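You operate a simulated robot arm through the tools that you are given. There is no shell and no other tool. Be economical: measure what you need, move in short steps, check, and stop when the job is done.

You are at the controls of a simulated robot arm. One attempt, no reset.

## Task
Tip the batter in the green and red rimmed moulds back into its jug and stir it smooth.
Fine: yellow enamel jug, teal spoon, stir last; both moulds back in their places, third left as it is; spoon back; spill nothing.

The check looks at the end state, three seconds after you hand in, the way a careful person would. Anything else that was tipped, shoved, dropped, spilled or broken makes it a failure.

## Robot
A 7-joint arm with a two-finger parallel gripper, fixed in place. Base frame: the origin is at the foot of the arm, x ahead of it, y to its left, z up; the work surface is at about z = 860. Lengths are in mm, angles in rad, forces in N, time in s.
With the tool pointing down near the work surface it reaches from about 300 to 700 mm from the base axis. Its first joint turns from -1.152 to 1.152 rad. Payload 1.57 kg.
Tool frame: the origin (TCP) lies between the finger pads and is the grasp point; the fingertips stand 30 mm ahead of it; z points along the fingers, y is the line along which they close. The gripper opens to 110 mm. The fingers are 24 mm wide and 12 mm thick; the gripper's body (48 by 112 mm) begins 78 mm behind the TCP.
Orientation is told as [roll, pitch, yaw] about the base's x, y, z axes, in that order, counted from this pose: with the fingers straight down and closing along the base's y, the tool's x points along the base's -x, its y along +y and its z along -z.

## Interface
- The arm moves only by the tool move_arm. Its argument "increments" is a list of rows, each a list of 3 entries, a list of its own where there are three numbers: the opening in per cent of the stroke, from 0 (shut) to 100 (fully open), then the shift along the base's x, y, z in cm, then the turn, a rotation vector about the base's x, y, z in rad. In form: [[grip, [tx, ty, tz], [rx, ry, rz]], ...]. A call has 1 to 10 rows; each row is the pose to reach, as a shift and turn from the pose commanded when the call began. Each row takes 0.2 s and may step no farther than 50 mm and 0.15 rad from the row before; otherwise, or with a gripper value out of range, the whole call is refused. Where a pose cannot be reached the arm comes as near as it can. A force on the tool above 90 N (or 10 N above the force at the start of the call, whichever is more), or a blocked arm, ends the call early, and 0.2 s more pass. Each finger travels about 108 mm/s and halts on what it meets, pressing with about 31 N; the grip force reading is that of the motor and also rises with nothing between the fingers. The clock runs only during rows and for 0.2 s after the last one: add rows that repeat a pose to give the fingers time. The reply holds the time, the measured pose of the TCP, the force on the tool along the base axes, the opening and the grip force, in the units named above and with some noise, with the torque about the TCP (base axes, N m) and any sound that the robot's microphone picked up, and new pictures: "show" is both (left out), scene, wrist or none.
- Cameras (640 x 400 px; columns grow to the right, rows downward): "scene" is fixed at [168.5, -400.4, 1412.8]; the picture's right is [0.82, -0.57, 0.00], its down [-0.29, -0.42, -0.86] and it looks along [0.49, 0.71, -0.52] (base axes); focal length 302 px, centre (320, 200). "wrist" rides on the gripper at [70, 16, -141] in the tool frame; the picture's right is [-0.23, 0.97, 0.00], its down [-0.86, -0.20, -0.48] and it looks along [-0.47, -0.11, 0.88] (tool axes); focal length 222 px, centre (320, 200). There is no depth. A picture from a camera that has moved, and an enlarged one, comes with that camera's place and axes in the base frame and with its lens. The place of the scene camera against the robot may be out by one fixed shift of up to 25 mm in any direction.
- enlarge(camera, box): a new picture of the part [left, top, right, bottom] of that camera's present view, enlarged. The clock stands still meanwhile.
- sign_off(): hands the job in; it is judged then, once.

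Work in short steps. Places have to be worked out from the pictures, the camera data and where the tool is seen: move nearer, look again, correct. Check each grasp and each placing, and mend what went wrong. You have 120 turns and 200 pictures in all, those below and enlarged ones among them. Open the gripper and draw the arm clear of the work before you hand the job in, unless the task says otherwise; then end with one line.

The tools are called after "Emit:" as a command line: name --argument value ..., lists and objects as JSON in quotes. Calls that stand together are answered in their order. move_arm: Moves the arm, as the interface text tells. Its arguments: {"type":"object","properties":{"increments":{"type":"array"},"show":{"type":"string","enum":["both","scene","wrist","none"]}},"required":["increments"]} The other tools are called the same way: enlarge (camera, box) takes an enlarged picture of a part of a camera's view; sign_off () hands the job in.

At the start:

```text
time: 0.0
ee_pos: [411.5, 33.3, 1259.2]
tcp_rot: [0.0, 0.0, 0.001]
wrist_force: [0.1, 0.8, 0.3]
torque: [-0.04, -0.03, -0.01]
finger_gap: 110.1
grip_force: 0.1
```

scene: 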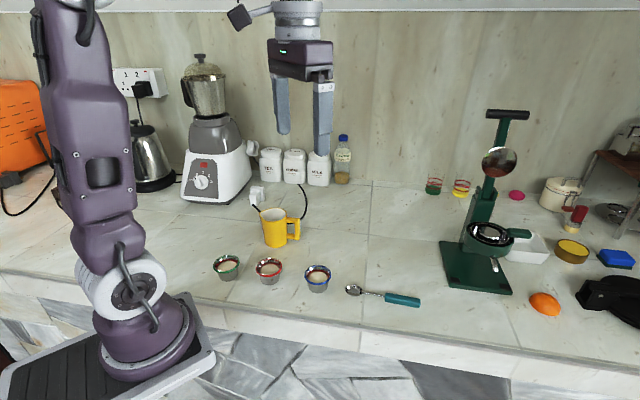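
wrist: 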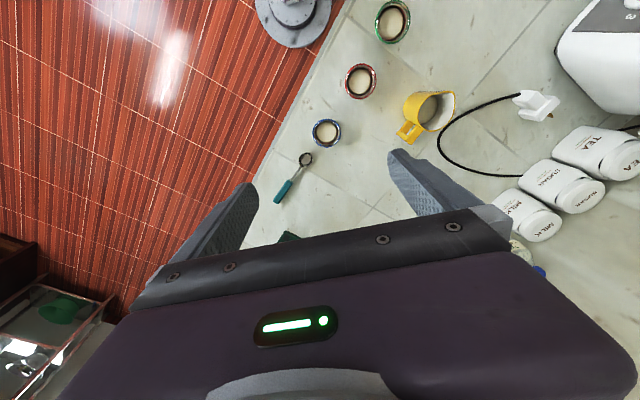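

I start by looking closer at the moulds, jug and spoon in both cameras.

Emit:
enlarge --camera "scene" --box '[200, 190, 440, 340]'

Emit:
enlarge --camera "wrist" --box '[240, 0, 480, 220]'

```text
2.67 times, centred on (320, 265) of scene
camera zoom: at [168.5, -400.4, 1412.8], right [0.82, -0.57, 0.0], down [-0.29, -0.42, -0.86], along [0.49, 0.71, -0.52], focal length 804 px, centre (320, 27)
```

zoom: 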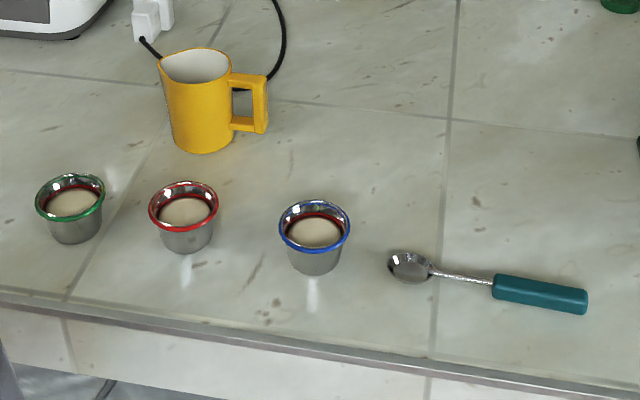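

```text
1.82 times, centred on (360, 110) of wrist
camera zoom: at [342.1, 48.4, 1399.8], right [0.23, 0.97, 0.0], down [0.86, -0.2, 0.48], along [0.47, -0.11, -0.88], focal length 404 px, centre (247, 364)
```

zoom: 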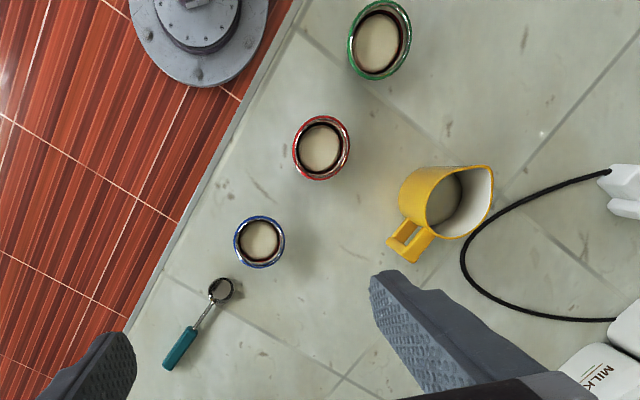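

Estimates from the wrist picture (base mm): green about (285,194), red (365,125), blue (448,39), jug (443,250) with its rim near z≈950, and the spoon from its bowl at (507,-28) to its handle end at (602,-134). Before touching anything I test in free air how far the wrist yaws, because for pouring I want the camera side of the hand up.

Emit:
move_arm --increments '[[100, [0, 1, -1], [0, 0, -0.15]], [100, [0, 2, -2], [0, 0, -0.3]], [100, [0, 3, -3], [0, 0, -0.45]], [100, [0, 4, -4], [0, 0, -0.6]], [100, [0, 5, -5], [0, 0, -0.75]], [100, [0, 6, -6], [0, 0, -0.9]], [100, [0, 7, -7], [0, 0, -1.05]], [100, [0, 8, -8], [0, 0, -1.2]], [100, [0, 9, -9], [0, 0, -1.35]], [100, [0, 10, -10], [0, 0, -1.5]]]' --show "wrist"

```text
time: 2.2
ee_pos: [409.1, 132.2, 1159.4]
tcp_rot: [0.0, -0.002, -1.502]
wrist_force: [-0.6, -0.4, 0.6]
torque: [0.0, -0.02, 0.02]
finger_gap: 110.0
grip_force: 0.1
camera wrist: at [423.3, 203.0, 1300.4], right [0.99, -0.16, 0.0], down [-0.14, -0.87, 0.48], along [-0.08, -0.47, -0.88], focal length 222 px, centre (320, 200)
```

wrist: 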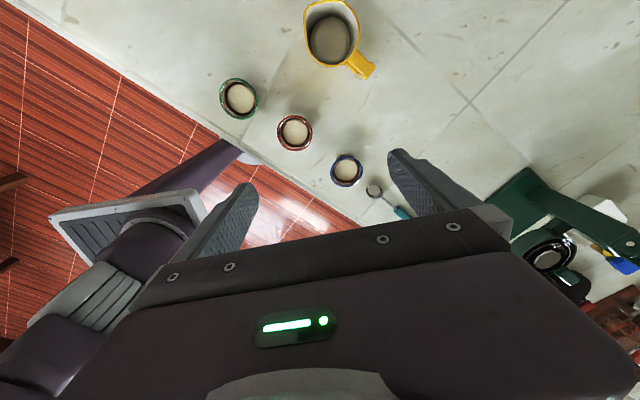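

The moulds and jug agree with the first estimates: green (286,197), red (365,127), jug (444,252). I keep turning the yaw to see its limit.

Emit:
move_arm --increments '[[100, [0, 0, 0], [0, 0, -0.15]], [100, [0, 0, 0], [0, 0, -0.3]], [100, [0, 0, 0], [0, 0, -0.45]], [100, [0, 0, 0], [0, 0, -0.6]], [100, [0, 0, 0], [0, 0, -0.75]], [100, [0, 0, 0], [0, 0, -0.85]]]' --show "none"

```text
time: 3.6
ee_pos: [410.3, 132.7, 1157.7]
tcp_rot: [-0.001, 0.0, -2.354]
wrist_force: [0.6, 0.1, 0.4]
torque: [0.04, 0.03, 0.02]
finger_gap: 110.3
grip_force: 0.0
```

Yaw -2.36 is reachable. I move over the jug at a height of 300 mm and test the pour tilt there empty-handed.

Emit:
move_arm --increments '[[100, [0.4, 1.2, 0], [0.106, -0.106, 0]], [100, [0.8, 2.4, 0], [0.212, -0.212, 0]], [100, [1.2, 3.6, 0], [0.318, -0.318, 0]], [100, [1.6, 4.8, 0], [0.424, -0.424, 0]], [100, [2, 6, 0], [0.53, -0.53, 0]], [100, [2.4, 7.2, 0], [0.636, -0.636, 0]], [100, [2.7, 8.4, 0], [0.742, -0.742, 0]], [100, [3, 9.6, 0], [0.848, -0.848, 0]], [100, [3.2, 11, 0], [0.954, -0.954, 0]], [100, [3.4, 12, 0], [1.06, -1.06, 0]]]' --show "scene"

```text
time: 5.8
ee_pos: [476.5, 226.3, 1166.4]
tcp_rot: [0.1, 1.499, -2.258]
wrist_force: [0.4, -0.9, -0.1]
torque: [-0.02, -0.01, 0.05]
finger_gap: 109.8
grip_force: 0.0
out of reach, approached as far as the arm can: row 9, 10
```

scene: 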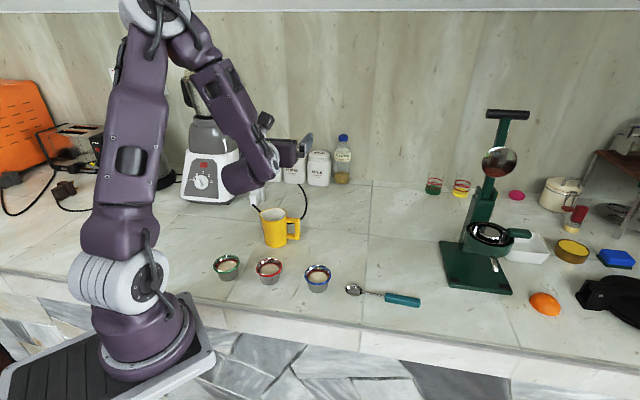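

Full tilt with the hand on the robot side runs out of reach, about 40 mm short at 1.5 rad. I back out and then test with the hand on the right of the jug and the fingers pointing left, where there is more arm room.

Emit:
move_arm --increments '[[100, [0, 0, 0], [-0.106, 0.106, 0]], [100, [0, 0, 0], [-0.212, 0.212, 0]], [100, [0, 0, 0], [-0.318, 0.318, 0]], [100, [0, 0, 0], [-0.424, 0.424, 0]], [100, [0, 0, 0], [-0.53, 0.53, 0]], [100, [0, 0, 0], [-0.636, 0.636, 0]], [100, [0, 0, 0], [-0.742, 0.742, 0]], [100, [0, 0, 0], [-0.848, 0.848, 0]], [100, [0, 0, 0], [-0.954, 0.954, 0]], [100, [0, 0, 0], [-1.06, 1.06, 0]]]' --show "none"

Emit:
move_arm --increments '[[100, [0, 0, 0], [0, 0, 0.15]], [100, [0, 0, 0], [0, 0, 0.3]], [100, [0, 0, 0], [0, 0, 0.45]], [100, [0, 0, 0], [0, 0, 0.6]], [100, [0, 0, 0], [0, 0, 0.75]], [100, [0, 0, 0], [0, 0, 0.9]], [100, [0, 0, 0], [0, 0, 1.05]], [100, [0, 0, 0], [0, 0, 1.134]]]' --show "none"

```text
time: 8.0
ee_pos: [477.2, 226.6, 1167.6]
tcp_rot: [0.0, -0.002, -2.351]
wrist_force: [1.1, 0.5, -1.0]
torque: [-0.01, 0.02, 0.01]
finger_gap: 110.1
grip_force: 0.0
```

```text
time: 9.8
ee_pos: [476.0, 226.8, 1167.6]
tcp_rot: [0.0, -0.002, -1.215]
wrist_force: [-0.6, 0.9, 1.0]
torque: [-0.01, 0.02, -0.03]
finger_gap: 109.9
grip_force: 0.1
```

Now at yaw -1.215 (tilt heading 110°). I tilt over the jug while going down to about z 1100.

Emit:
move_arm --increments '[[100, [-0.3, 0.3, -0.7], [0.1406, 0.0523, 0]], [100, [-0.6, 0.5, -1.4], [0.2812, 0.1046, 0]], [100, [-1, 0.8, -2.1], [0.4218, 0.1569, 0]], [100, [-1.3, 1, -2.8], [0.5624, 0.2092, 0]], [100, [-1.6, 1.3, -3.5], [0.703, 0.2615, 0]], [100, [-2, 1.5, -4.2], [0.8436, 0.3138, 0]], [100, [-2.3, 1.8, -4.9], [0.9842, 0.3661, 0]], [100, [-2.6, 2, -5.6], [1.1248, 0.4184, 0]], [100, [-3, 2.3, -6.3], [1.2654, 0.4707, 0]], [100, [-3.2, 2.5, -6.7], [1.406, 0.523, 0]]]' --show "none"

Emit:
move_arm --increments '[[100, [0, 0, 0], [0.1406, 0.0523, 0]], [100, [0, 0, -1], [0.2812, 0.1046, 0]], [100, [0, 0, -2], [0.4218, 0.1569, 0]], [100, [0, 0, -3], [0.5624, 0.2092, 0]], [100, [0, 0, -4], [0.703, 0.2615, 0]]]' --show "both"

```text
time: 12.0
ee_pos: [442.8, 251.7, 1100.1]
tcp_rot: [-0.01, 1.503, -1.226]
wrist_force: [0.2, 0.1, -0.1]
torque: [0.02, 0.0, 0.01]
finger_gap: 110.1
grip_force: 0.1
```

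```text
time: 13.2
ee_pos: [445.7, 252.2, 1060.8]
tcp_rot: [-3.143, 0.889, 1.929]
wrist_force: [-0.1, 1.5, 0.1]
torque: [0.04, -0.01, 0.0]
finger_gap: 109.8
grip_force: 0.0
camera wrist: at [514.8, 112.9, 1025.5], right [0.86, 0.47, -0.18], down [-0.25, 0.09, -0.97], along [-0.44, 0.88, 0.19], focal length 222 px, centre (320, 200)
```

scene: 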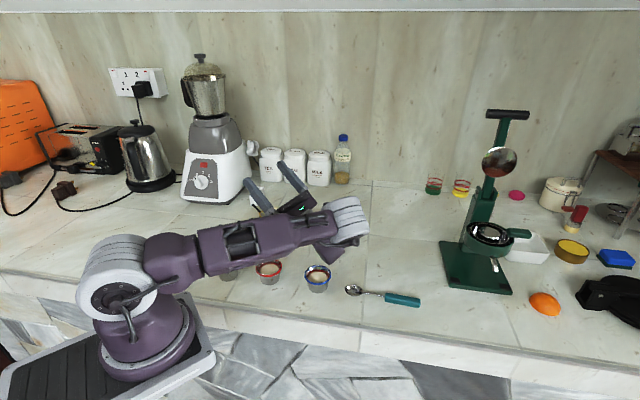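
wrist: 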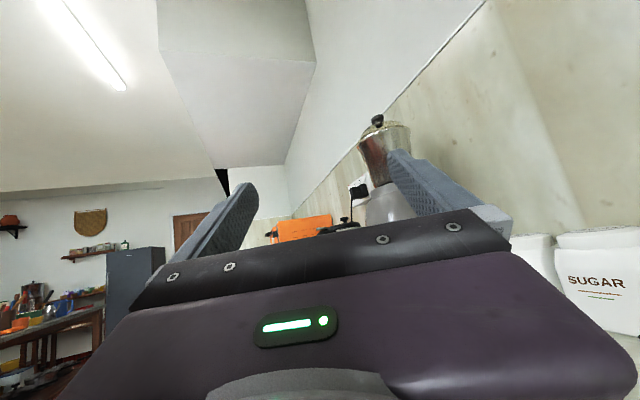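

A tilt of 2.2 rad was reached at z 1060 from this side, so about 1.95 rad near z 1035 will do for the pour. I undo the tilt and head over to the green mould.

Emit:
move_arm --increments '[[100, [0, 0, 1], [-0.1406, -0.0523, 0]], [100, [0, 0, 2], [-0.2812, -0.1046, 0]], [100, [0, 0, 4], [-0.4218, -0.1569, 0]], [100, [0, 0, 6], [-0.5624, -0.2092, 0]], [100, [0, 0, 8], [-0.703, -0.2615, 0]]]' --show "none"

Emit:
move_arm --increments '[[100, [-1, -0.3, 0], [-0.1406, -0.0523, 0]], [100, [-2, -0.7, 0], [-0.2812, -0.1046, 0]], [100, [-3.5, -1.2, 0], [-0.4218, -0.1569, 0]], [100, [-5, -1.7, 0], [-0.5624, -0.2092, 0]], [100, [-7, -2.4, 0], [-0.703, -0.2615, 0]], [100, [-9, -3.1, 0], [-0.8436, -0.3138, 0]], [100, [-11, -3.8, 0], [-0.9842, -0.3661, 0]], [100, [-13, -4.5, 0], [-1.1248, -0.4184, 0]], [100, [-15, -5.2, -1], [-1.2654, -0.4707, 0]], [100, [-15.9, -5.5, -3], [-1.406, -0.523, 0]]]' --show "both"

```text
time: 14.4
ee_pos: [444.6, 252.1, 1142.4]
tcp_rot: [-0.018, 1.498, -1.232]
wrist_force: [-0.6, -0.1, 0.2]
torque: [0.0, -0.03, -0.02]
finger_gap: 110.2
grip_force: 0.2
```

```text
time: 16.6
ee_pos: [286.0, 195.2, 1110.4]
tcp_rot: [0.003, -0.002, -1.215]
wrist_force: [0.8, 0.0, 0.2]
torque: [-0.01, -0.02, 0.0]
finger_gap: 109.8
grip_force: 0.0
camera wrist: at [277.1, 266.6, 1251.7], right [0.99, 0.13, 0.0], down [0.11, -0.87, 0.48], along [0.06, -0.48, -0.88], focal length 222 px, centre (320, 200)
```

scene: 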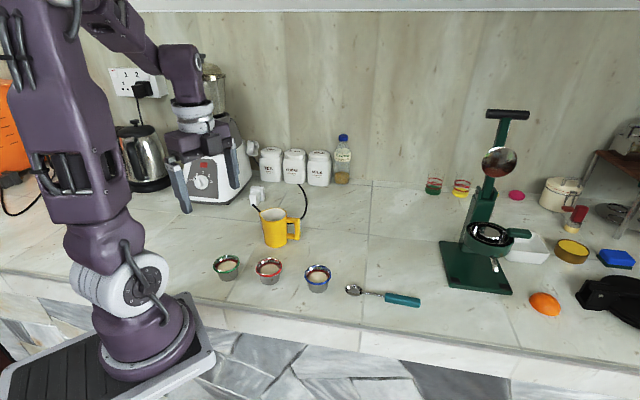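
wrist: 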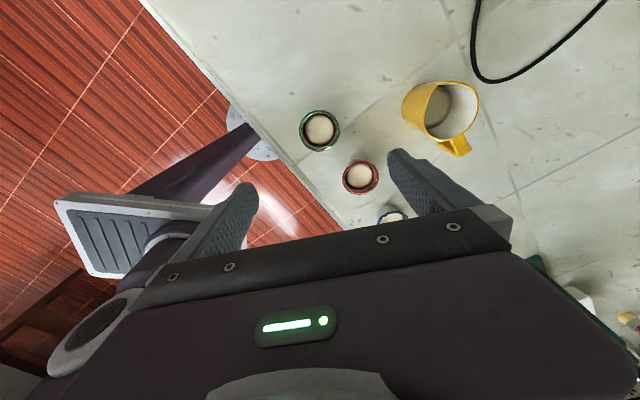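

The green rim centre comes out at (285.6,196.4), right under the TCP. I go down to z≈950 and look again.

Emit:
move_arm --increments '[[100, [0, 0, -4], [0, 0, 0]], [100, [0, 0.1, -8], [0, 0, 0]], [100, [0, 0.1, -12], [0, 0, 0]], [100, [0, 0.1, -16], [0, 0, 0]]]' --show "both"

```text
time: 17.6
ee_pos: [284.9, 198.5, 952.3]
tcp_rot: [0.001, -0.001, -1.214]
wrist_force: [-0.1, 0.6, 0.7]
torque: [0.02, -0.01, -0.01]
finger_gap: 109.8
grip_force: 0.0
camera wrist: at [278.1, 268.6, 1092.0], right [0.99, 0.13, 0.0], down [0.11, -0.87, 0.48], along [0.06, -0.47, -0.88], focal length 222 px, centre (320, 200)
```

scene: 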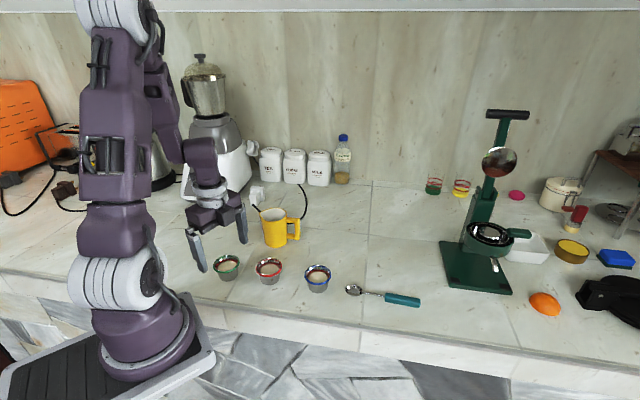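
wrist: 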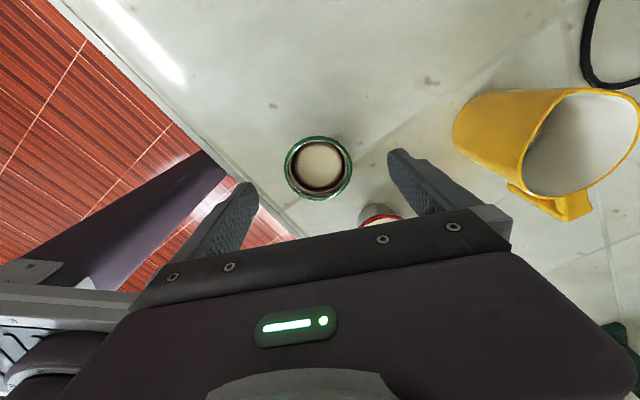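

The TCP is well centred (rim near (285,199), 61 mm across). I go down to z 895 and close in stages.

Emit:
move_arm --increments '[[100, [0, 0, -2], [0, 0, 0]], [100, [0, 0, -4], [0, 0, 0]], [90, [0, 0, -5.7], [0, 0, 0]], [75, [0, 0, -5.7], [0, 0, 0]], [64, [0, 0, -5.7], [0, 0, 0]], [60, [0, 0, -5.7], [0, 0, 0]]]' --show "wrist"

```text
time: 19.0
ee_pos: [286.3, 198.5, 893.6]
tcp_rot: [0.0, 0.0, -1.216]
wrist_force: [0.5, 0.2, -0.1]
torque: [0.04, 0.01, 0.04]
finger_gap: 66.9
grip_force: 0.6
camera wrist: at [278.3, 268.5, 1034.7], right [0.99, 0.13, 0.0], down [0.11, -0.87, 0.48], along [0.06, -0.47, -0.88], focal length 222 px, centre (320, 200)
```

wrist: 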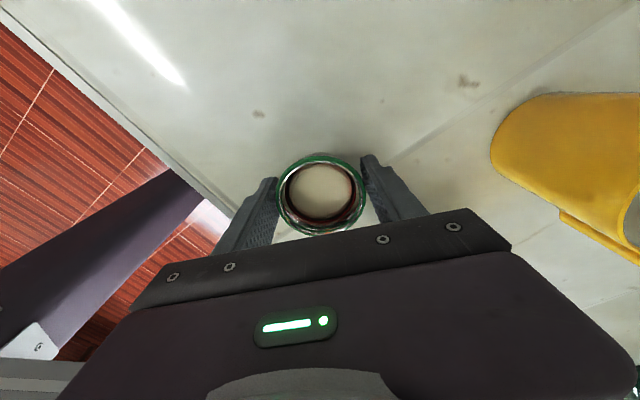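

The mould sits between the pads, centred to within 2 mm. I close fully.

Emit:
move_arm --increments '[[57, [0, 0.15, 0], [0, 0, 0]], [54, [0, 0.15, 0], [0, 0, 0]], [50, [0, 0.15, 0], [0, 0, 0]], [45, [0, 0.15, 0], [0, 0, 0]], [40, [0, 0.15, 0], [0, 0, 0]]]' --show "wrist"

```text
time: 20.2
ee_pos: [286.3, 198.6, 894.4]
tcp_rot: [-0.001, -0.001, -1.216]
wrist_force: [-0.4, -0.5, -0.3]
torque: [0.03, 0.04, 0.0]
finger_gap: 65.4
grip_force: 31.1
camera wrist: at [278.4, 269.9, 1035.0], right [0.99, 0.13, 0.0], down [0.11, -0.87, 0.48], along [0.06, -0.47, -0.88], focal length 222 px, centre (320, 200)
```

wrist: 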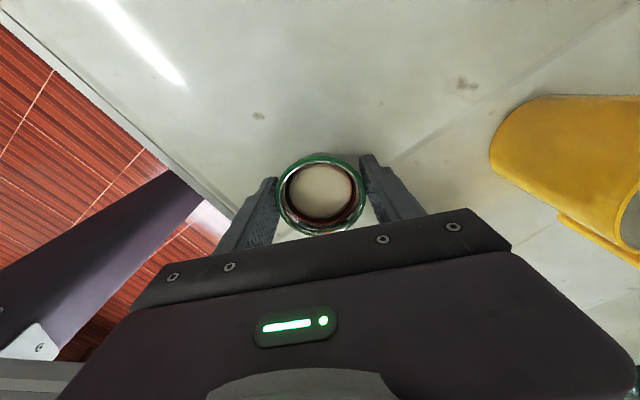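

It is held at 65.4 mm with 31 N. I lift gently and look.

Emit:
move_arm --increments '[[40, [0, 0, 0.5], [0, 0, 0]], [40, [0, 0, 1.5], [0, 0, 0]], [40, [0, 0, 3], [0, 0, 0]], [40, [0, 0, 5], [0, 0, 0]], [40, [0, 0, 7], [0, 0, 0]], [40, [0, 0, 9], [0, 0, 0]], [40, [0, 0, 11], [0, 0, 0]], [40, [0, 0, 13], [0, 0, 0]], [40, [0, 0, 15], [0, 0, 0]], [40, [0, 0, 16], [0, 0, 0]]]' --show "both"

```text
time: 22.4
ee_pos: [286.6, 198.8, 1054.1]
tcp_rot: [0.001, 0.0, -1.216]
wrist_force: [-1.0, -0.1, -1.0]
torque: [0.0, 0.01, -0.01]
finger_gap: 65.6
grip_force: 31.6
camera wrist: at [278.2, 269.5, 1195.6], right [0.99, 0.12, 0.0], down [0.11, -0.87, 0.48], along [0.06, -0.47, -0.88], focal length 222 px, centre (320, 200)
```

scene: 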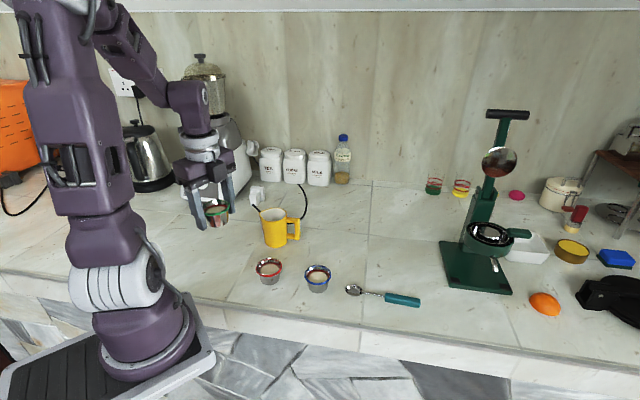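
wrist: 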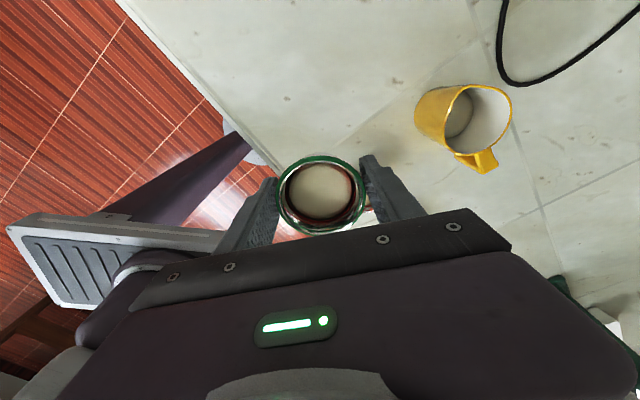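

The lift is clean and level. The jug opening is centred near (446,252), elongated along its spout, which matches my pour direction. I carry the mould over slowly and level, slightly past centre.

Emit:
move_arm --increments '[[40, [0.5, 0.2, 0], [0, 0, 0]], [40, [1.6, 0.6, 0], [0, 0, 0]], [40, [3.2, 1.2, 0], [0, 0, 0]], [40, [5.2, 2.0, 0], [0, 0, 0]], [40, [7.4, 2.9, 0], [0, 0, 0]], [40, [9.6, 3.8, 0], [0, 0, 0]], [40, [11.8, 4.7, 0], [0, 0, 0]], [40, [13.6, 5.5, 0], [0, 0, 0]], [40, [15, 6.0, 0], [0, 0, 0]], [40, [15.6, 6.2, 0], [0, 0, 0]]]' --show "both"

```text
time: 24.6
ee_pos: [440.8, 260.9, 1054.0]
tcp_rot: [0.0, 0.002, -1.216]
wrist_force: [-0.2, -0.3, -1.5]
torque: [0.0, -0.03, 0.0]
finger_gap: 65.1
grip_force: 31.1
camera wrist: at [433.9, 331.2, 1195.0], right [0.99, 0.13, 0.0], down [0.11, -0.87, 0.48], along [0.06, -0.47, -0.88], focal length 222 px, centre (320, 200)
```

scene: 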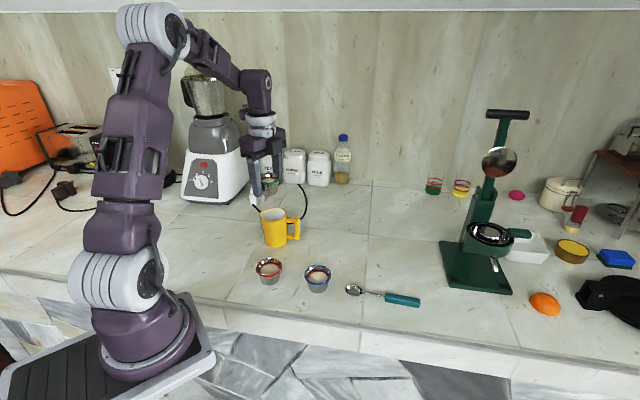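
wrist: 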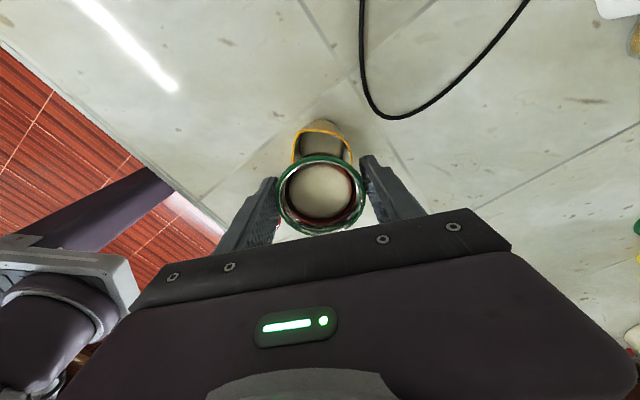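

The mould is over the jug with its bottom about 60 mm above the rim. I begin tilting slowly, keeping the lip near the jug centre, to 0.75 rad, and then look.

Emit:
move_arm --increments '[[40, [0, 0.2, 0], [0.094, 0.035, 0]], [40, [0, 0.4, 0], [0.187, 0.07, 0]], [40, [0, 0.5, -0.2], [0.281, 0.105, 0]], [40, [0, 0.6, -0.4], [0.375, 0.14, 0]], [40, [0, 0.6, -0.6], [0.469, 0.174, 0]], [40, [0, 0.6, -0.8], [0.562, 0.209, 0]], [40, [0, 0.6, -1], [0.656, 0.244, 0]], [40, [0, 0.6, -1], [0.703, 0.262, 0]], [40, [0, 0.6, -1], [0.703, 0.262, 0]]]' --show "both"

```text
time: 26.6
ee_pos: [441.0, 266.7, 1044.8]
tcp_rot: [-0.001, 0.752, -1.216]
wrist_force: [0.3, -0.5, -0.5]
torque: [-0.02, -0.02, 0.03]
finger_gap: 65.4
grip_force: 31.0
camera wrist: at [474.1, 229.5, 1194.9], right [0.97, 0.18, -0.16], down [0.14, -0.96, -0.23], along [-0.19, 0.2, -0.96], focal length 222 px, centre (320, 200)
```

scene: 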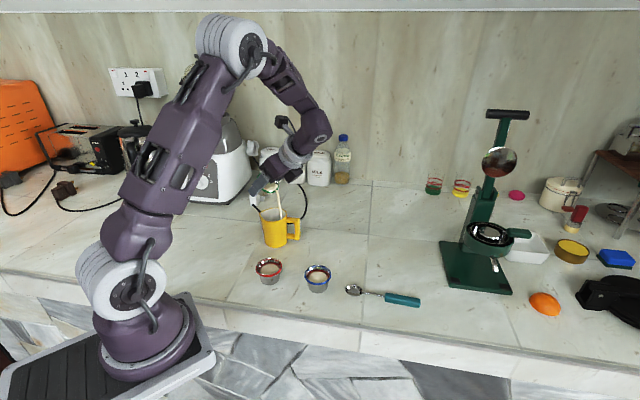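
wrist: 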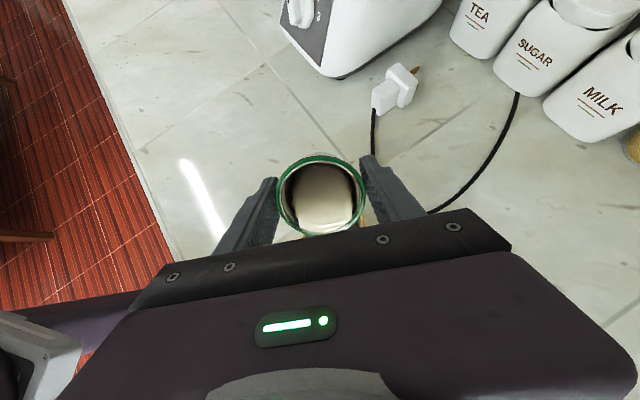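

The batter has begun to flow. I enlarge the stream to check where it lands.

Emit:
enlarge --camera "scene" --box '[230, 160, 330, 260]'

```text
4.00 times, centred on (280, 210) of scene
camera zoom: at [168.5, -400.4, 1412.8], right [0.82, -0.57, 0.0], down [-0.29, -0.42, -0.86], along [0.49, 0.71, -0.52], focal length 1207 px, centre (480, 160)
```

zoom: 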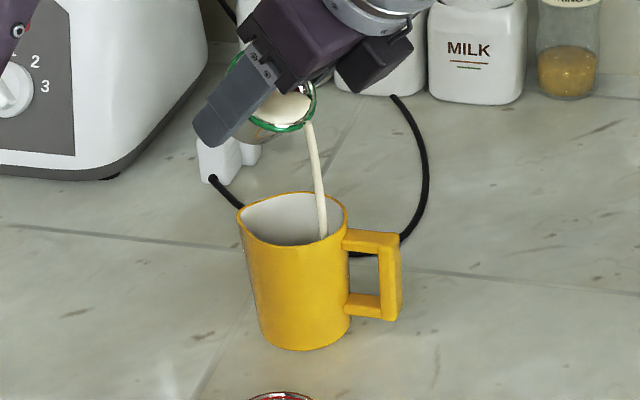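

The stream goes in, but near the handle-side wall, so I shift about 12 mm along the pour direction first and then continue the tilt to 1.2 rad with the lip held in place.

Emit:
move_arm --increments '[[40, [-0.3, 0.7, 0], [0, 0, 0]], [40, [-0.4, 1.1, 0], [0, 0, 0]], [40, [-0.4, 1.1, 0], [0.047, 0.017, 0]], [40, [-0.35, 1.0, 0], [0.094, 0.035, 0]], [40, [-0.3, 0.9, 0], [0.14, 0.052, 0]], [40, [-0.27, 0.75, 0], [0.187, 0.07, 0]], [40, [-0.23, 0.65, 0], [0.234, 0.087, 0]], [40, [-0.2, 0.5, 0], [0.281, 0.105, 0]], [40, [-0.2, 0.5, 0], [0.281, 0.105, 0]]]' --show "scene"

Emit:
enlarge --camera "scene" --box '[230, 160, 330, 260]'

```text
time: 28.6
ee_pos: [440.1, 272.5, 1043.9]
tcp_rot: [-0.004, 1.051, -1.219]
wrist_force: [0.5, -0.2, -1.1]
torque: [0.03, 0.02, 0.01]
finger_gap: 65.2
grip_force: 31.2
```

scene: 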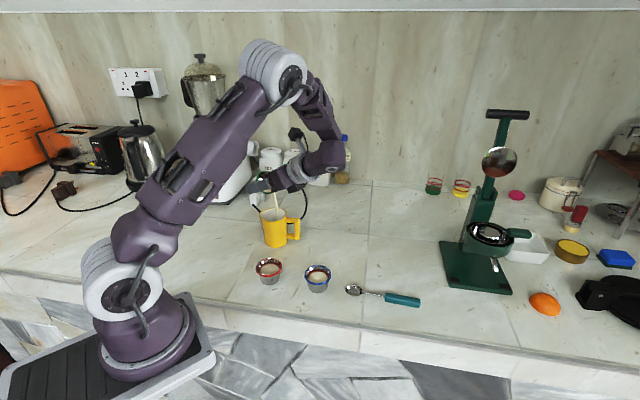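

```text
4.00 times, centred on (280, 210) of scene
camera zoom: at [168.5, -400.4, 1412.8], right [0.82, -0.57, 0.0], down [-0.29, -0.42, -0.86], along [0.49, 0.71, -0.52], focal length 1207 px, centre (480, 160)
```

zoom: 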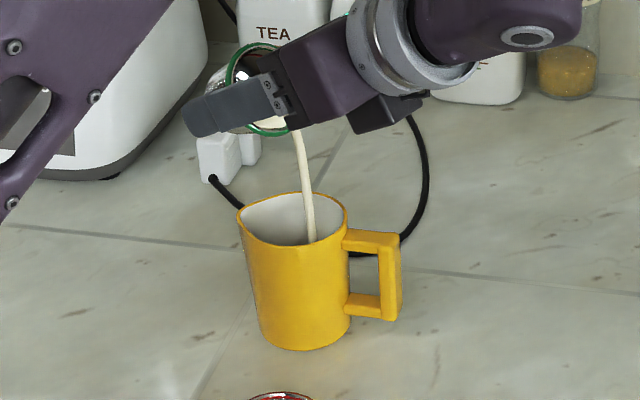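

The stream now falls well inside. I go on tilting to 1.5 rad, holding in between.

Emit:
move_arm --increments '[[40, [0, 0, 0], [0.047, 0.017, 0]], [40, [0.05, -0.1, 0], [0.094, 0.035, 0]], [40, [0.1, -0.2, 0], [0.14, 0.052, 0]], [40, [0.13, -0.35, 0], [0.187, 0.07, 0]], [40, [0.17, -0.45, 0], [0.234, 0.087, 0]], [40, [0.2, -0.5, 0], [0.281, 0.105, 0]], [40, [0.25, -0.65, 0], [0.328, 0.122, 0]], [40, [0.3, -0.8, 0], [0.375, 0.14, 0]], [40, [0.35, -0.95, 0], [0.422, 0.157, 0]], [40, [0.35, -0.95, 0], [0.422, 0.157, 0]]]' --show "wrist"

Emit:
enlarge --camera "scene" --box '[230, 160, 330, 260]'

```text
time: 30.8
ee_pos: [442.2, 261.3, 1043.3]
tcp_rot: [-0.022, 1.5, -1.237]
wrist_force: [-0.5, 0.4, -0.5]
torque: [-0.04, 0.02, -0.02]
finger_gap: 65.4
grip_force: 31.0
camera wrist: at [507.1, 140.1, 1123.2], right [0.92, 0.33, -0.23], down [0.0, -0.57, -0.82], along [-0.4, 0.75, -0.53], focal length 222 px, centre (320, 200)
```

wrist: 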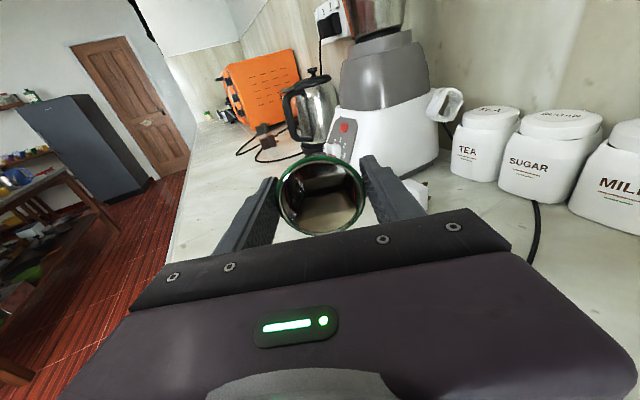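

```text
4.00 times, centred on (280, 210) of scene
camera zoom: at [168.5, -400.4, 1412.8], right [0.82, -0.57, 0.0], down [-0.29, -0.42, -0.86], along [0.49, 0.71, -0.52], focal length 1207 px, centre (480, 160)
```

zoom: 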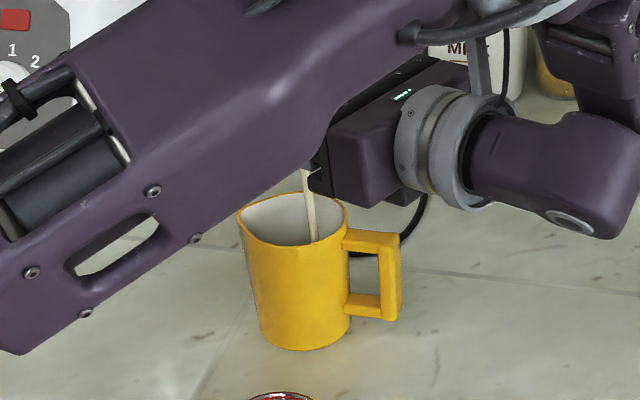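

The stream is thinning and still well inside. I tilt to 1.9 rad and hold to drain.

Emit:
move_arm --increments '[[40, [0, 0, 0], [0.094, 0.035, 0]], [40, [0.05, -0.1, 0.2], [0.187, 0.07, 0]], [40, [0.1, -0.3, 0.4], [0.281, 0.105, 0]], [40, [0.2, -0.5, 0.5], [0.375, 0.14, 0]], [40, [0.2, -0.5, 0.5], [0.375, 0.14, 0]], [40, [0.2, -0.5, 0.5], [0.375, 0.14, 0]], [40, [0.2, -0.5, 0.5], [0.375, 0.14, 0]], [40, [0.2, -0.5, 0.5], [0.375, 0.14, 0]], [40, [0.2, -0.5, 0.5], [0.375, 0.14, 0]], [40, [0.2, -0.5, 0.5], [0.375, 0.14, 0]]]' --show "wrist"

Emit:
enlarge --camera "scene" --box '[230, 160, 330, 260]'

```text
time: 33.0
ee_pos: [445.9, 257.7, 1049.5]
tcp_rot: [-3.135, 1.241, 1.934]
wrist_force: [0.7, 0.2, -1.6]
torque: [0.0, 0.02, -0.01]
finger_gap: 65.4
grip_force: 31.1
camera wrist: at [516.3, 116.3, 1069.0], right [0.89, 0.41, -0.22], down [-0.13, -0.23, -0.96], along [-0.45, 0.88, -0.16], focal length 222 px, centre (320, 200)
```

wrist: 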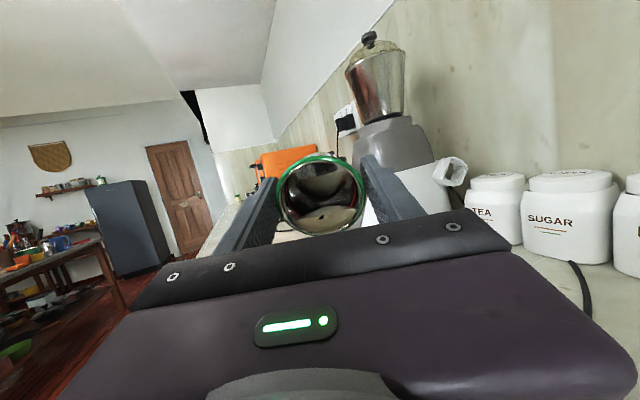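

```text
4.00 times, centred on (280, 210) of scene
camera zoom: at [168.5, -400.4, 1412.8], right [0.82, -0.57, 0.0], down [-0.29, -0.42, -0.86], along [0.49, 0.71, -0.52], focal length 1207 px, centre (480, 160)
```

zoom: 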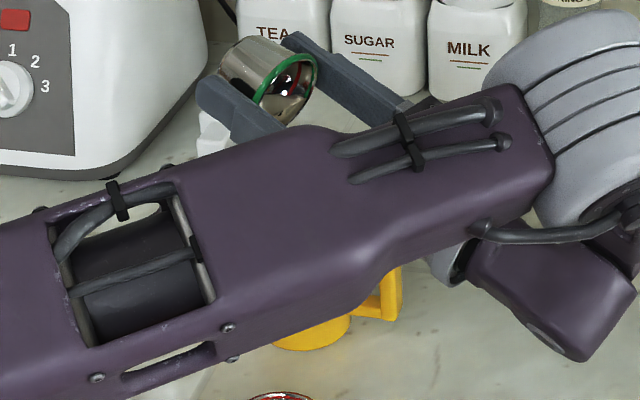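

The arm hides the jug now. I enlarge the mould interior in the wrist view.

Emit:
enlarge --camera "wrist" --box '[260, 140, 380, 240]'

Emit:
enlarge --camera "scene" --box '[160, 100, 400, 320]'

```text
4.00 times, centred on (320, 190) of wrist
camera zoom: at [516.3, 116.3, 1069.0], right [0.89, 0.41, -0.22], down [-0.13, -0.23, -0.96], along [-0.45, 0.88, -0.16], focal length 888 px, centre (320, 240)
```

zoom: 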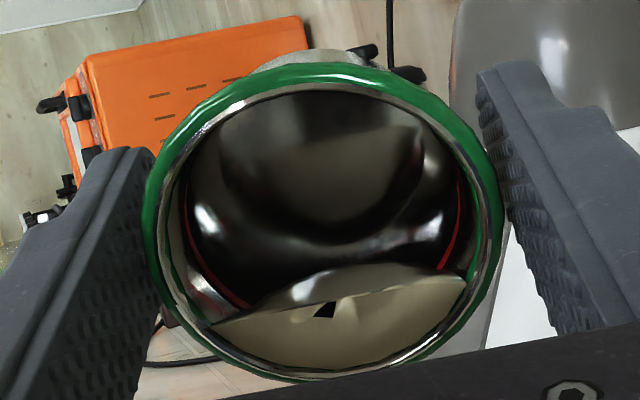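

```text
1.82 times, centred on (280, 210) of scene
camera zoom: at [168.5, -400.4, 1412.8], right [0.82, -0.57, 0.0], down [-0.29, -0.42, -0.86], along [0.49, 0.71, -0.52], focal length 548 px, centre (393, 182)
```

zoom: 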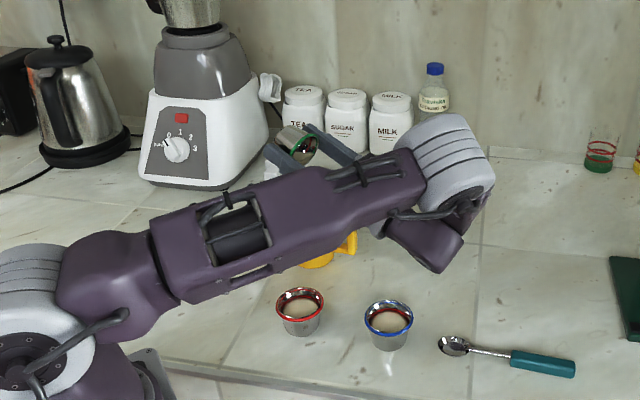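

A thin remainder is still draining at the lip. I tilt further to 2.15 rad, a little higher, and hold.

Emit:
move_arm --increments '[[40, [0.1, -0.2, 0.3], [0.094, 0.035, 0]], [40, [0.2, -0.5, 0.7], [0.187, 0.07, 0]], [40, [0.3, -0.75, 1], [0.234, 0.087, 0]], [40, [0.3, -0.75, 1], [0.234, 0.087, 0]], [40, [0.3, -0.75, 1], [0.234, 0.087, 0]], [40, [0.3, -0.75, 1], [0.234, 0.087, 0]], [40, [0.3, -0.75, 1], [0.234, 0.087, 0]], [40, [0.3, -0.75, 1], [0.234, 0.087, 0]], [40, [0.3, -0.75, 1], [0.234, 0.087, 0]], [40, [0.3, -0.75, 1], [0.234, 0.087, 0]]]' --show "none"

Emit:
enlarge --camera "wrist" --box '[260, 140, 380, 240]'

```text
time: 35.2
ee_pos: [446.4, 250.8, 1058.4]
tcp_rot: [-3.139, 0.993, 1.93]
wrist_force: [-0.1, -0.9, -0.1]
torque: [0.02, -0.03, 0.04]
finger_gap: 65.4
grip_force: 30.8
```

```text
4.00 times, centred on (320, 190) of wrist
camera zoom: at [519.1, 109.0, 1039.6], right [0.87, 0.46, -0.19], down [-0.21, -0.01, -0.98], along [-0.45, 0.89, 0.09], focal length 888 px, centre (320, 240)
```

zoom: 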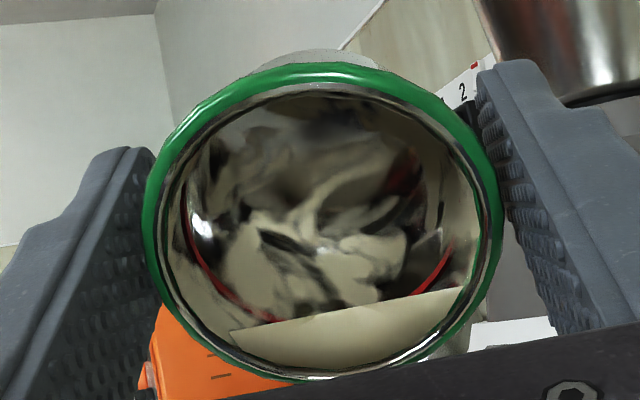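

A thin layer shows near the lip, so I hold a bit longer and compare.

Emit:
move_arm --increments '[[40, [0, 0, 0], [0, 0, 0]], [40, [0, 0, 0], [0.047, 0.017, 0]], [40, [0, 0, 0], [0.047, 0.017, 0]], [40, [0, 0, 0], [0.047, 0.017, 0]], [40, [0, 0, 0], [0.047, 0.017, 0]], [40, [0, 0, 0], [0.047, 0.017, 0]], [40, [0, 0, 0], [0.047, 0.017, 0]], [40, [0, 0, 0], [0.047, 0.017, 0]], [40, [0, 0, 0], [0.047, 0.017, 0]], [40, [0, 0, 0], [0.047, 0.017, 0]]]' --show "none"

Emit:
enlarge --camera "wrist" --box '[260, 140, 380, 240]'

```text
time: 37.4
ee_pos: [447.9, 250.2, 1058.5]
tcp_rot: [-3.139, 0.941, 1.932]
wrist_force: [-0.4, 0.6, -1.7]
torque: [0.0, 0.02, -0.03]
finger_gap: 65.1
grip_force: 30.9
```

```text
4.00 times, centred on (320, 190) of wrist
camera zoom: at [518.7, 110.1, 1031.9], right [0.86, 0.47, -0.18], down [-0.23, 0.04, -0.97], along [-0.45, 0.88, 0.14], focal length 888 px, centre (320, 240)
```

zoom: 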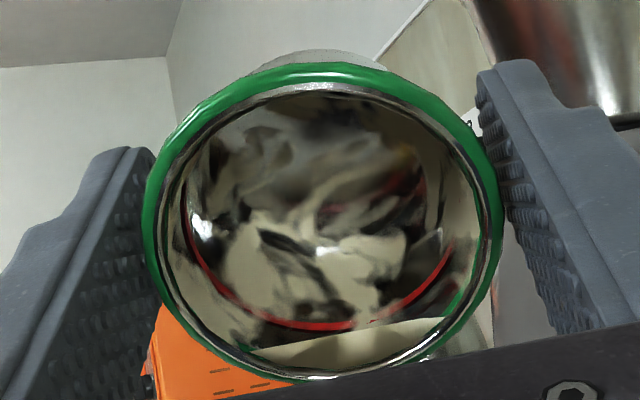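

It is still draining. I tilt to 2.4 rad, raising 3 cm to keep the wrist height, and hold.

Emit:
move_arm --increments '[[40, [0, 0, 1], [0.047, 0.017, 0]], [40, [0, 0, 2], [0.094, 0.035, 0]], [40, [0.1, -0.2, 3], [0.187, 0.07, 0]], [40, [0.1, -0.2, 3], [0.187, 0.07, 0]], [40, [0.1, -0.2, 3], [0.187, 0.07, 0]], [40, [0.1, -0.2, 3], [0.187, 0.07, 0]], [40, [0.1, -0.2, 3], [0.187, 0.07, 0]], [40, [0.1, -0.2, 3], [0.187, 0.07, 0]], [40, [0.1, -0.2, 3], [0.187, 0.07, 0]], [40, [0.1, -0.2, 3], [0.187, 0.07, 0]]]' --show "none"

Emit:
enlarge --camera "wrist" --box '[260, 140, 380, 240]'

```text
time: 39.6
ee_pos: [448.1, 248.5, 1089.1]
tcp_rot: [-3.14, 0.743, 1.929]
wrist_force: [0.1, -0.3, 0.4]
torque: [-0.02, -0.01, -0.01]
finger_gap: 65.5
grip_force: 31.4
```

```text
4.00 times, centred on (320, 190) of wrist
camera zoom: at [516.6, 116.4, 1031.5], right [0.85, 0.5, -0.15], down [-0.3, 0.22, -0.93], along [-0.43, 0.84, 0.33], focal length 888 px, centre (320, 240)
```

zoom: 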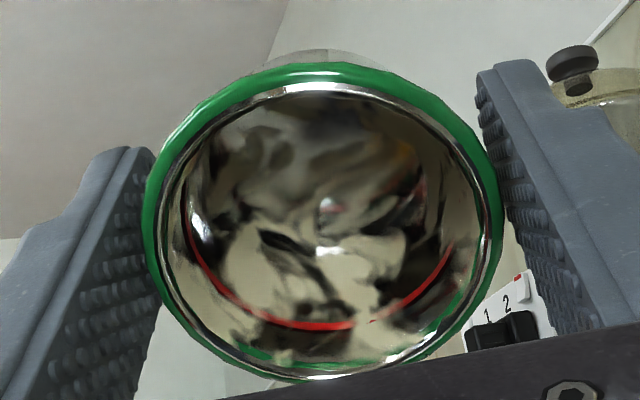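

Empty apart from a film. I hold briefly, then bring it back upright over the jug.

Emit:
move_arm --increments '[[40, [0, 0, 0], [0, 0, 0]], [40, [0, 0, 0], [-0.094, -0.035, 0]], [40, [0, 0, 0], [-0.234, -0.087, 0]], [40, [0, 0.1, 0], [-0.375, -0.14, 0]], [40, [-0.1, 0.3, 0], [-0.515, -0.192, 0]], [40, [-0.2, 0.5, 0], [-0.655, -0.244, 0]], [40, [-0.3, 0.7, 0], [-0.795, -0.296, 0]], [40, [-0.4, 0.9, 0], [-0.935, -0.348, 0]], [40, [-0.5, 1.2, 0], [-1.075, -0.4, 0]], [40, [-0.5, 1.4, 0], [-1.215, -0.453, 0]]]' --show "none"

Emit:
move_arm --increments '[[40, [0, 0, 0], [-0.14, -0.052, 0]], [40, [0, 0, 0], [-0.28, -0.104, 0]], [40, [0, 0, 0], [-0.42, -0.157, 0]], [40, [0, 0, 0], [-0.56, -0.209, 0]], [40, [0, 0, 0], [-0.7, -0.261, 0]], [40, [0, 0, 0], [-0.84, -0.313, 0]], [40, [0, 0, 0], [-0.98, -0.366, 0]], [40, [0, 0, 0], [-1.032, -0.385, 0]], [40, [0, 0, 0], [-1.032, -0.385, 0]]]' --show "both"

Emit:
enlarge --camera "scene" --box '[200, 180, 360, 300]'

```text
time: 41.8
ee_pos: [444.2, 262.8, 1088.9]
tcp_rot: [-0.005, 1.101, -1.218]
wrist_force: [0.8, 0.1, -0.1]
torque: [-0.02, 0.0, 0.02]
finger_gap: 65.6
grip_force: 30.5
```

```text
time: 43.8
ee_pos: [443.1, 262.3, 1088.3]
tcp_rot: [-0.001, 0.002, -1.214]
wrist_force: [-0.2, -0.2, -0.2]
torque: [0.02, 0.02, -0.03]
finger_gap: 65.5
grip_force: 31.7
camera wrist: at [436.1, 332.4, 1230.2], right [0.99, 0.13, 0.0], down [0.11, -0.87, 0.48], along [0.06, -0.47, -0.88], focal length 222 px, centre (320, 200)
```

scene: 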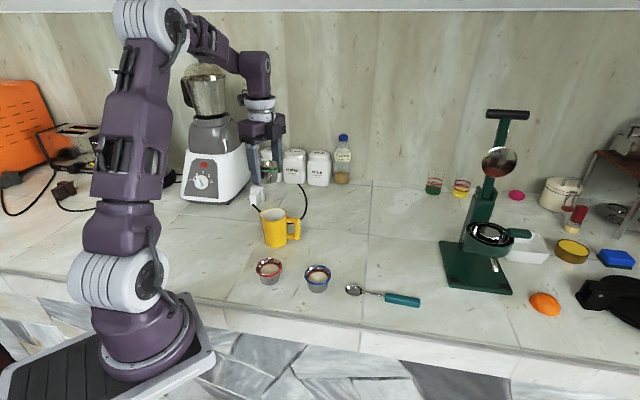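
wrist: 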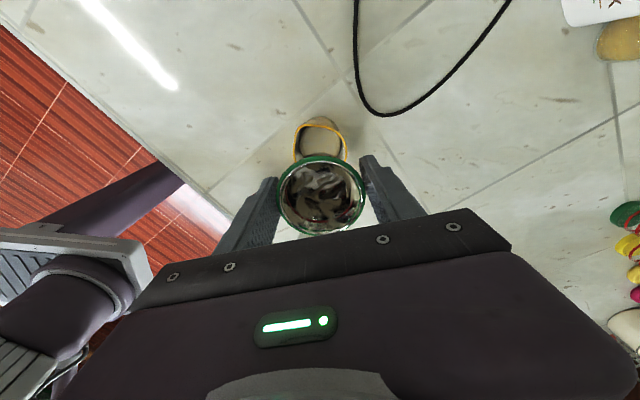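

```text
3.33 times, centred on (280, 240) of scene
camera zoom: at [168.5, -400.4, 1412.8], right [0.82, -0.57, 0.0], down [-0.29, -0.42, -0.86], along [0.49, 0.71, -0.52], focal length 1006 px, centre (453, 67)
```

zoom: 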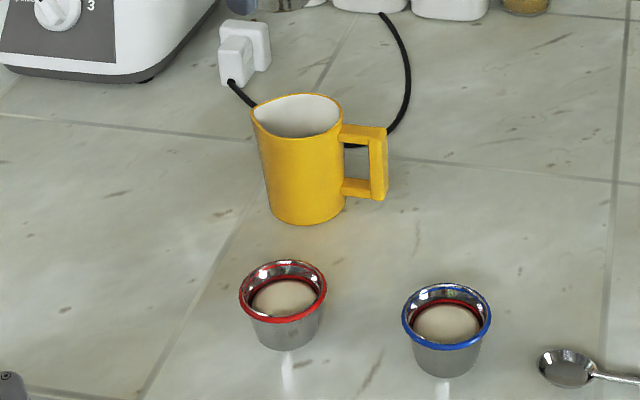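

No spills, and the mould is empty. I carry it back above its place.

Emit:
move_arm --increments '[[40, [-1, -0.4, 0], [0, 0, 0]], [40, [-3, -1.2, 0], [0, 0, 0]], [40, [-6, -2.4, 0], [0, 0, 0]], [40, [-9, -3.6, 0], [0, 0, 0]], [40, [-12, -4.8, 0], [0, 0, 0]], [40, [-14.5, -5.8, -2], [0, 0, 0]], [40, [-15.65, -6.25, -5], [0, 0, 0]], [40, [-15.65, -6.25, -9], [0, 0, 0]], [40, [-15.65, -6.25, -13], [0, 0, 0]], [40, [-15.65, -6.25, -16], [0, 0, 0]]]' --show "none"

Emit:
move_arm --increments '[[40, [0, 0, 0], [0, 0, 0]]]' --show "none"

```text
time: 46.0
ee_pos: [288.8, 197.7, 928.0]
tcp_rot: [0.0, 0.002, -1.218]
wrist_force: [0.0, 0.3, -0.7]
torque: [0.02, 0.0, 0.0]
finger_gap: 65.3
grip_force: 30.9
```

```text
time: 46.4
ee_pos: [287.8, 198.6, 929.2]
tcp_rot: [0.002, 0.002, -1.216]
wrist_force: [-0.1, -0.5, -0.7]
torque: [-0.01, 0.03, -0.04]
finger_gap: 65.3
grip_force: 31.1
```

Now at (288,198,928.6). I lower to the original grip height, correcting about 1 mm, and watch the force.

Emit:
move_arm --increments '[[40, [-0.1, 0, -1], [0, 0, 0]], [40, [-0.15, 0.05, -2], [0, 0, 0]], [40, [-0.15, 0.05, -2.8], [0, 0, 0]], [40, [-0.15, 0.05, -3.2], [0, 0, 0]], [40, [-0.15, 0.05, -3.4], [0, 0, 0]], [40, [-0.15, 0.05, -3.45], [0, 0, 0]]]' --show "wrist"

```text
time: 47.8
ee_pos: [285.6, 200.5, 894.8]
tcp_rot: [0.002, 0.003, -1.215]
wrist_force: [-2.7, -1.1, 25.0]
torque: [-0.04, -0.12, 0.02]
finger_gap: 65.3
grip_force: 31.2
camera wrist: at [278.0, 270.3, 1036.0], right [0.99, 0.13, 0.0], down [0.11, -0.87, 0.48], along [0.06, -0.47, -0.88], focal length 222 px, centre (320, 200)
```

wrist: 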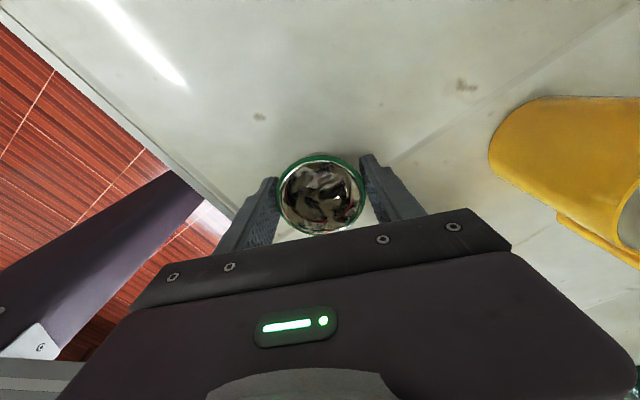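

It is seated (25 N upward), and the view matches the one at pick-up. I ease up 0.5 mm, open, and rise.

Emit:
move_arm --increments '[[40, [0, 0, 0.05], [0, 0, 0]], [62, [0, 0, 0.05], [0, 0, 0]], [68, [0, 0, 0.05], [0, 0, 0]], [85, [0, 0, 0.05], [0, 0, 0]], [85, [0, 0, 3], [0, 0, 0]], [85, [0, 0, 7], [0, 0, 0]], [90, [0, 0, 11], [0, 0, 0]], [90, [0, 0, 15], [0, 0, 0]]]' --show "both"

```text
time: 49.6
ee_pos: [286.6, 199.6, 1044.3]
tcp_rot: [-0.001, 0.002, -1.217]
wrist_force: [-0.1, -0.7, 0.5]
torque: [-0.01, -0.02, 0.02]
finger_gap: 99.0
grip_force: 0.2
camera wrist: at [278.2, 270.0, 1185.6], right [0.99, 0.13, 0.0], down [0.11, -0.87, 0.48], along [0.06, -0.47, -0.88], focal length 222 px, centre (320, 200)
```

scene: 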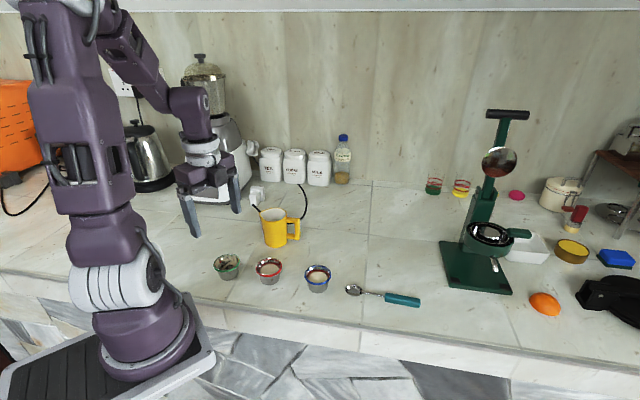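
wrist: 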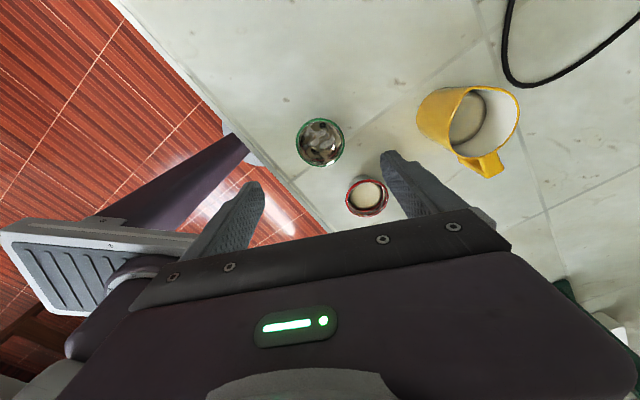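

Green is back at the same pixels as at the start. Next I move over the red mould, estimated near (365,130), and refine.

Emit:
move_arm --increments '[[95, [2, -2, 0], [0, 0, 0]], [100, [4.5, -4, 0], [0, 0, 0]], [100, [7.8, -6.9, -2], [0, 0, 0]], [100, [7.8, -6.9, -6], [0, 0, 0]], [100, [7.8, -6.9, -9], [0, 0, 0]], [100, [7.8, -6.9, -9], [0, 0, 0]]]' --show "wrist"

```text
time: 51.0
ee_pos: [363.8, 130.4, 954.7]
tcp_rot: [0.001, 0.003, -1.214]
wrist_force: [0.4, -0.2, 0.2]
torque: [-0.02, 0.0, 0.04]
finger_gap: 110.1
grip_force: 0.0
camera wrist: at [355.9, 201.4, 1096.1], right [0.99, 0.13, 0.0], down [0.11, -0.87, 0.48], along [0.06, -0.47, -0.88], focal length 222 px, centre (320, 200)
```

wrist: 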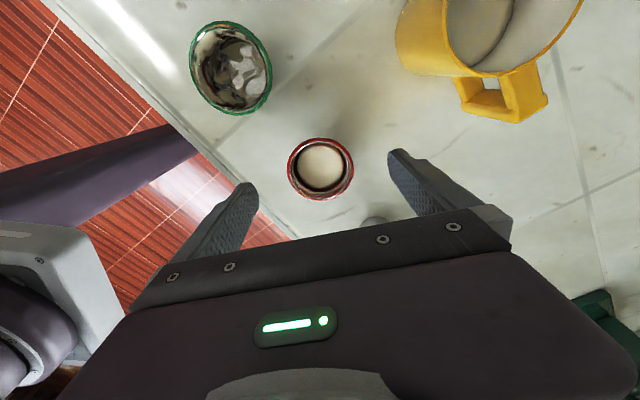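

It looks nearly the same as green did before its grasp, so I shift 2.5 mm in x, go down and close in stages.

Emit:
move_arm --increments '[[100, [0.2, 0, -2], [0, 0, 0]], [100, [0.25, 0.05, -4], [0, 0, 0]], [90, [0.25, 0.05, -6.0], [0, 0, 0]], [75, [0.25, 0.05, -6.0], [0, 0, 0]], [66, [0.25, 0.05, -6.0], [0, 0, 0]], [64, [0.25, 0.05, -6.0], [0, 0, 0]]]' --show "wrist"

```text
time: 52.4
ee_pos: [365.1, 131.8, 894.7]
tcp_rot: [0.0, 0.002, -1.216]
wrist_force: [-1.5, 0.1, -0.1]
torque: [-0.01, 0.01, -0.05]
finger_gap: 70.6
grip_force: 0.1
camera wrist: at [357.9, 202.2, 1035.9], right [0.99, 0.13, 0.0], down [0.11, -0.87, 0.48], along [0.06, -0.47, -0.88], focal length 222 px, centre (320, 200)
```

wrist: 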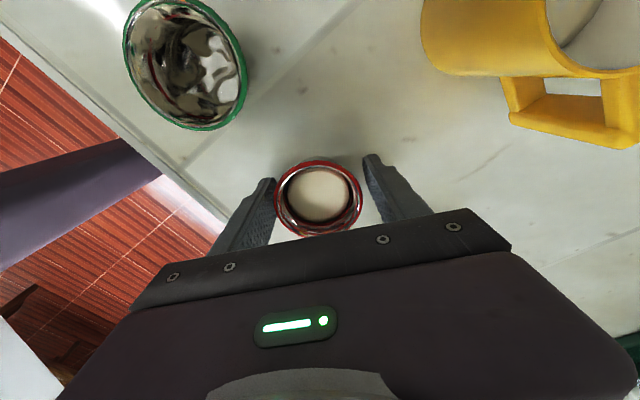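

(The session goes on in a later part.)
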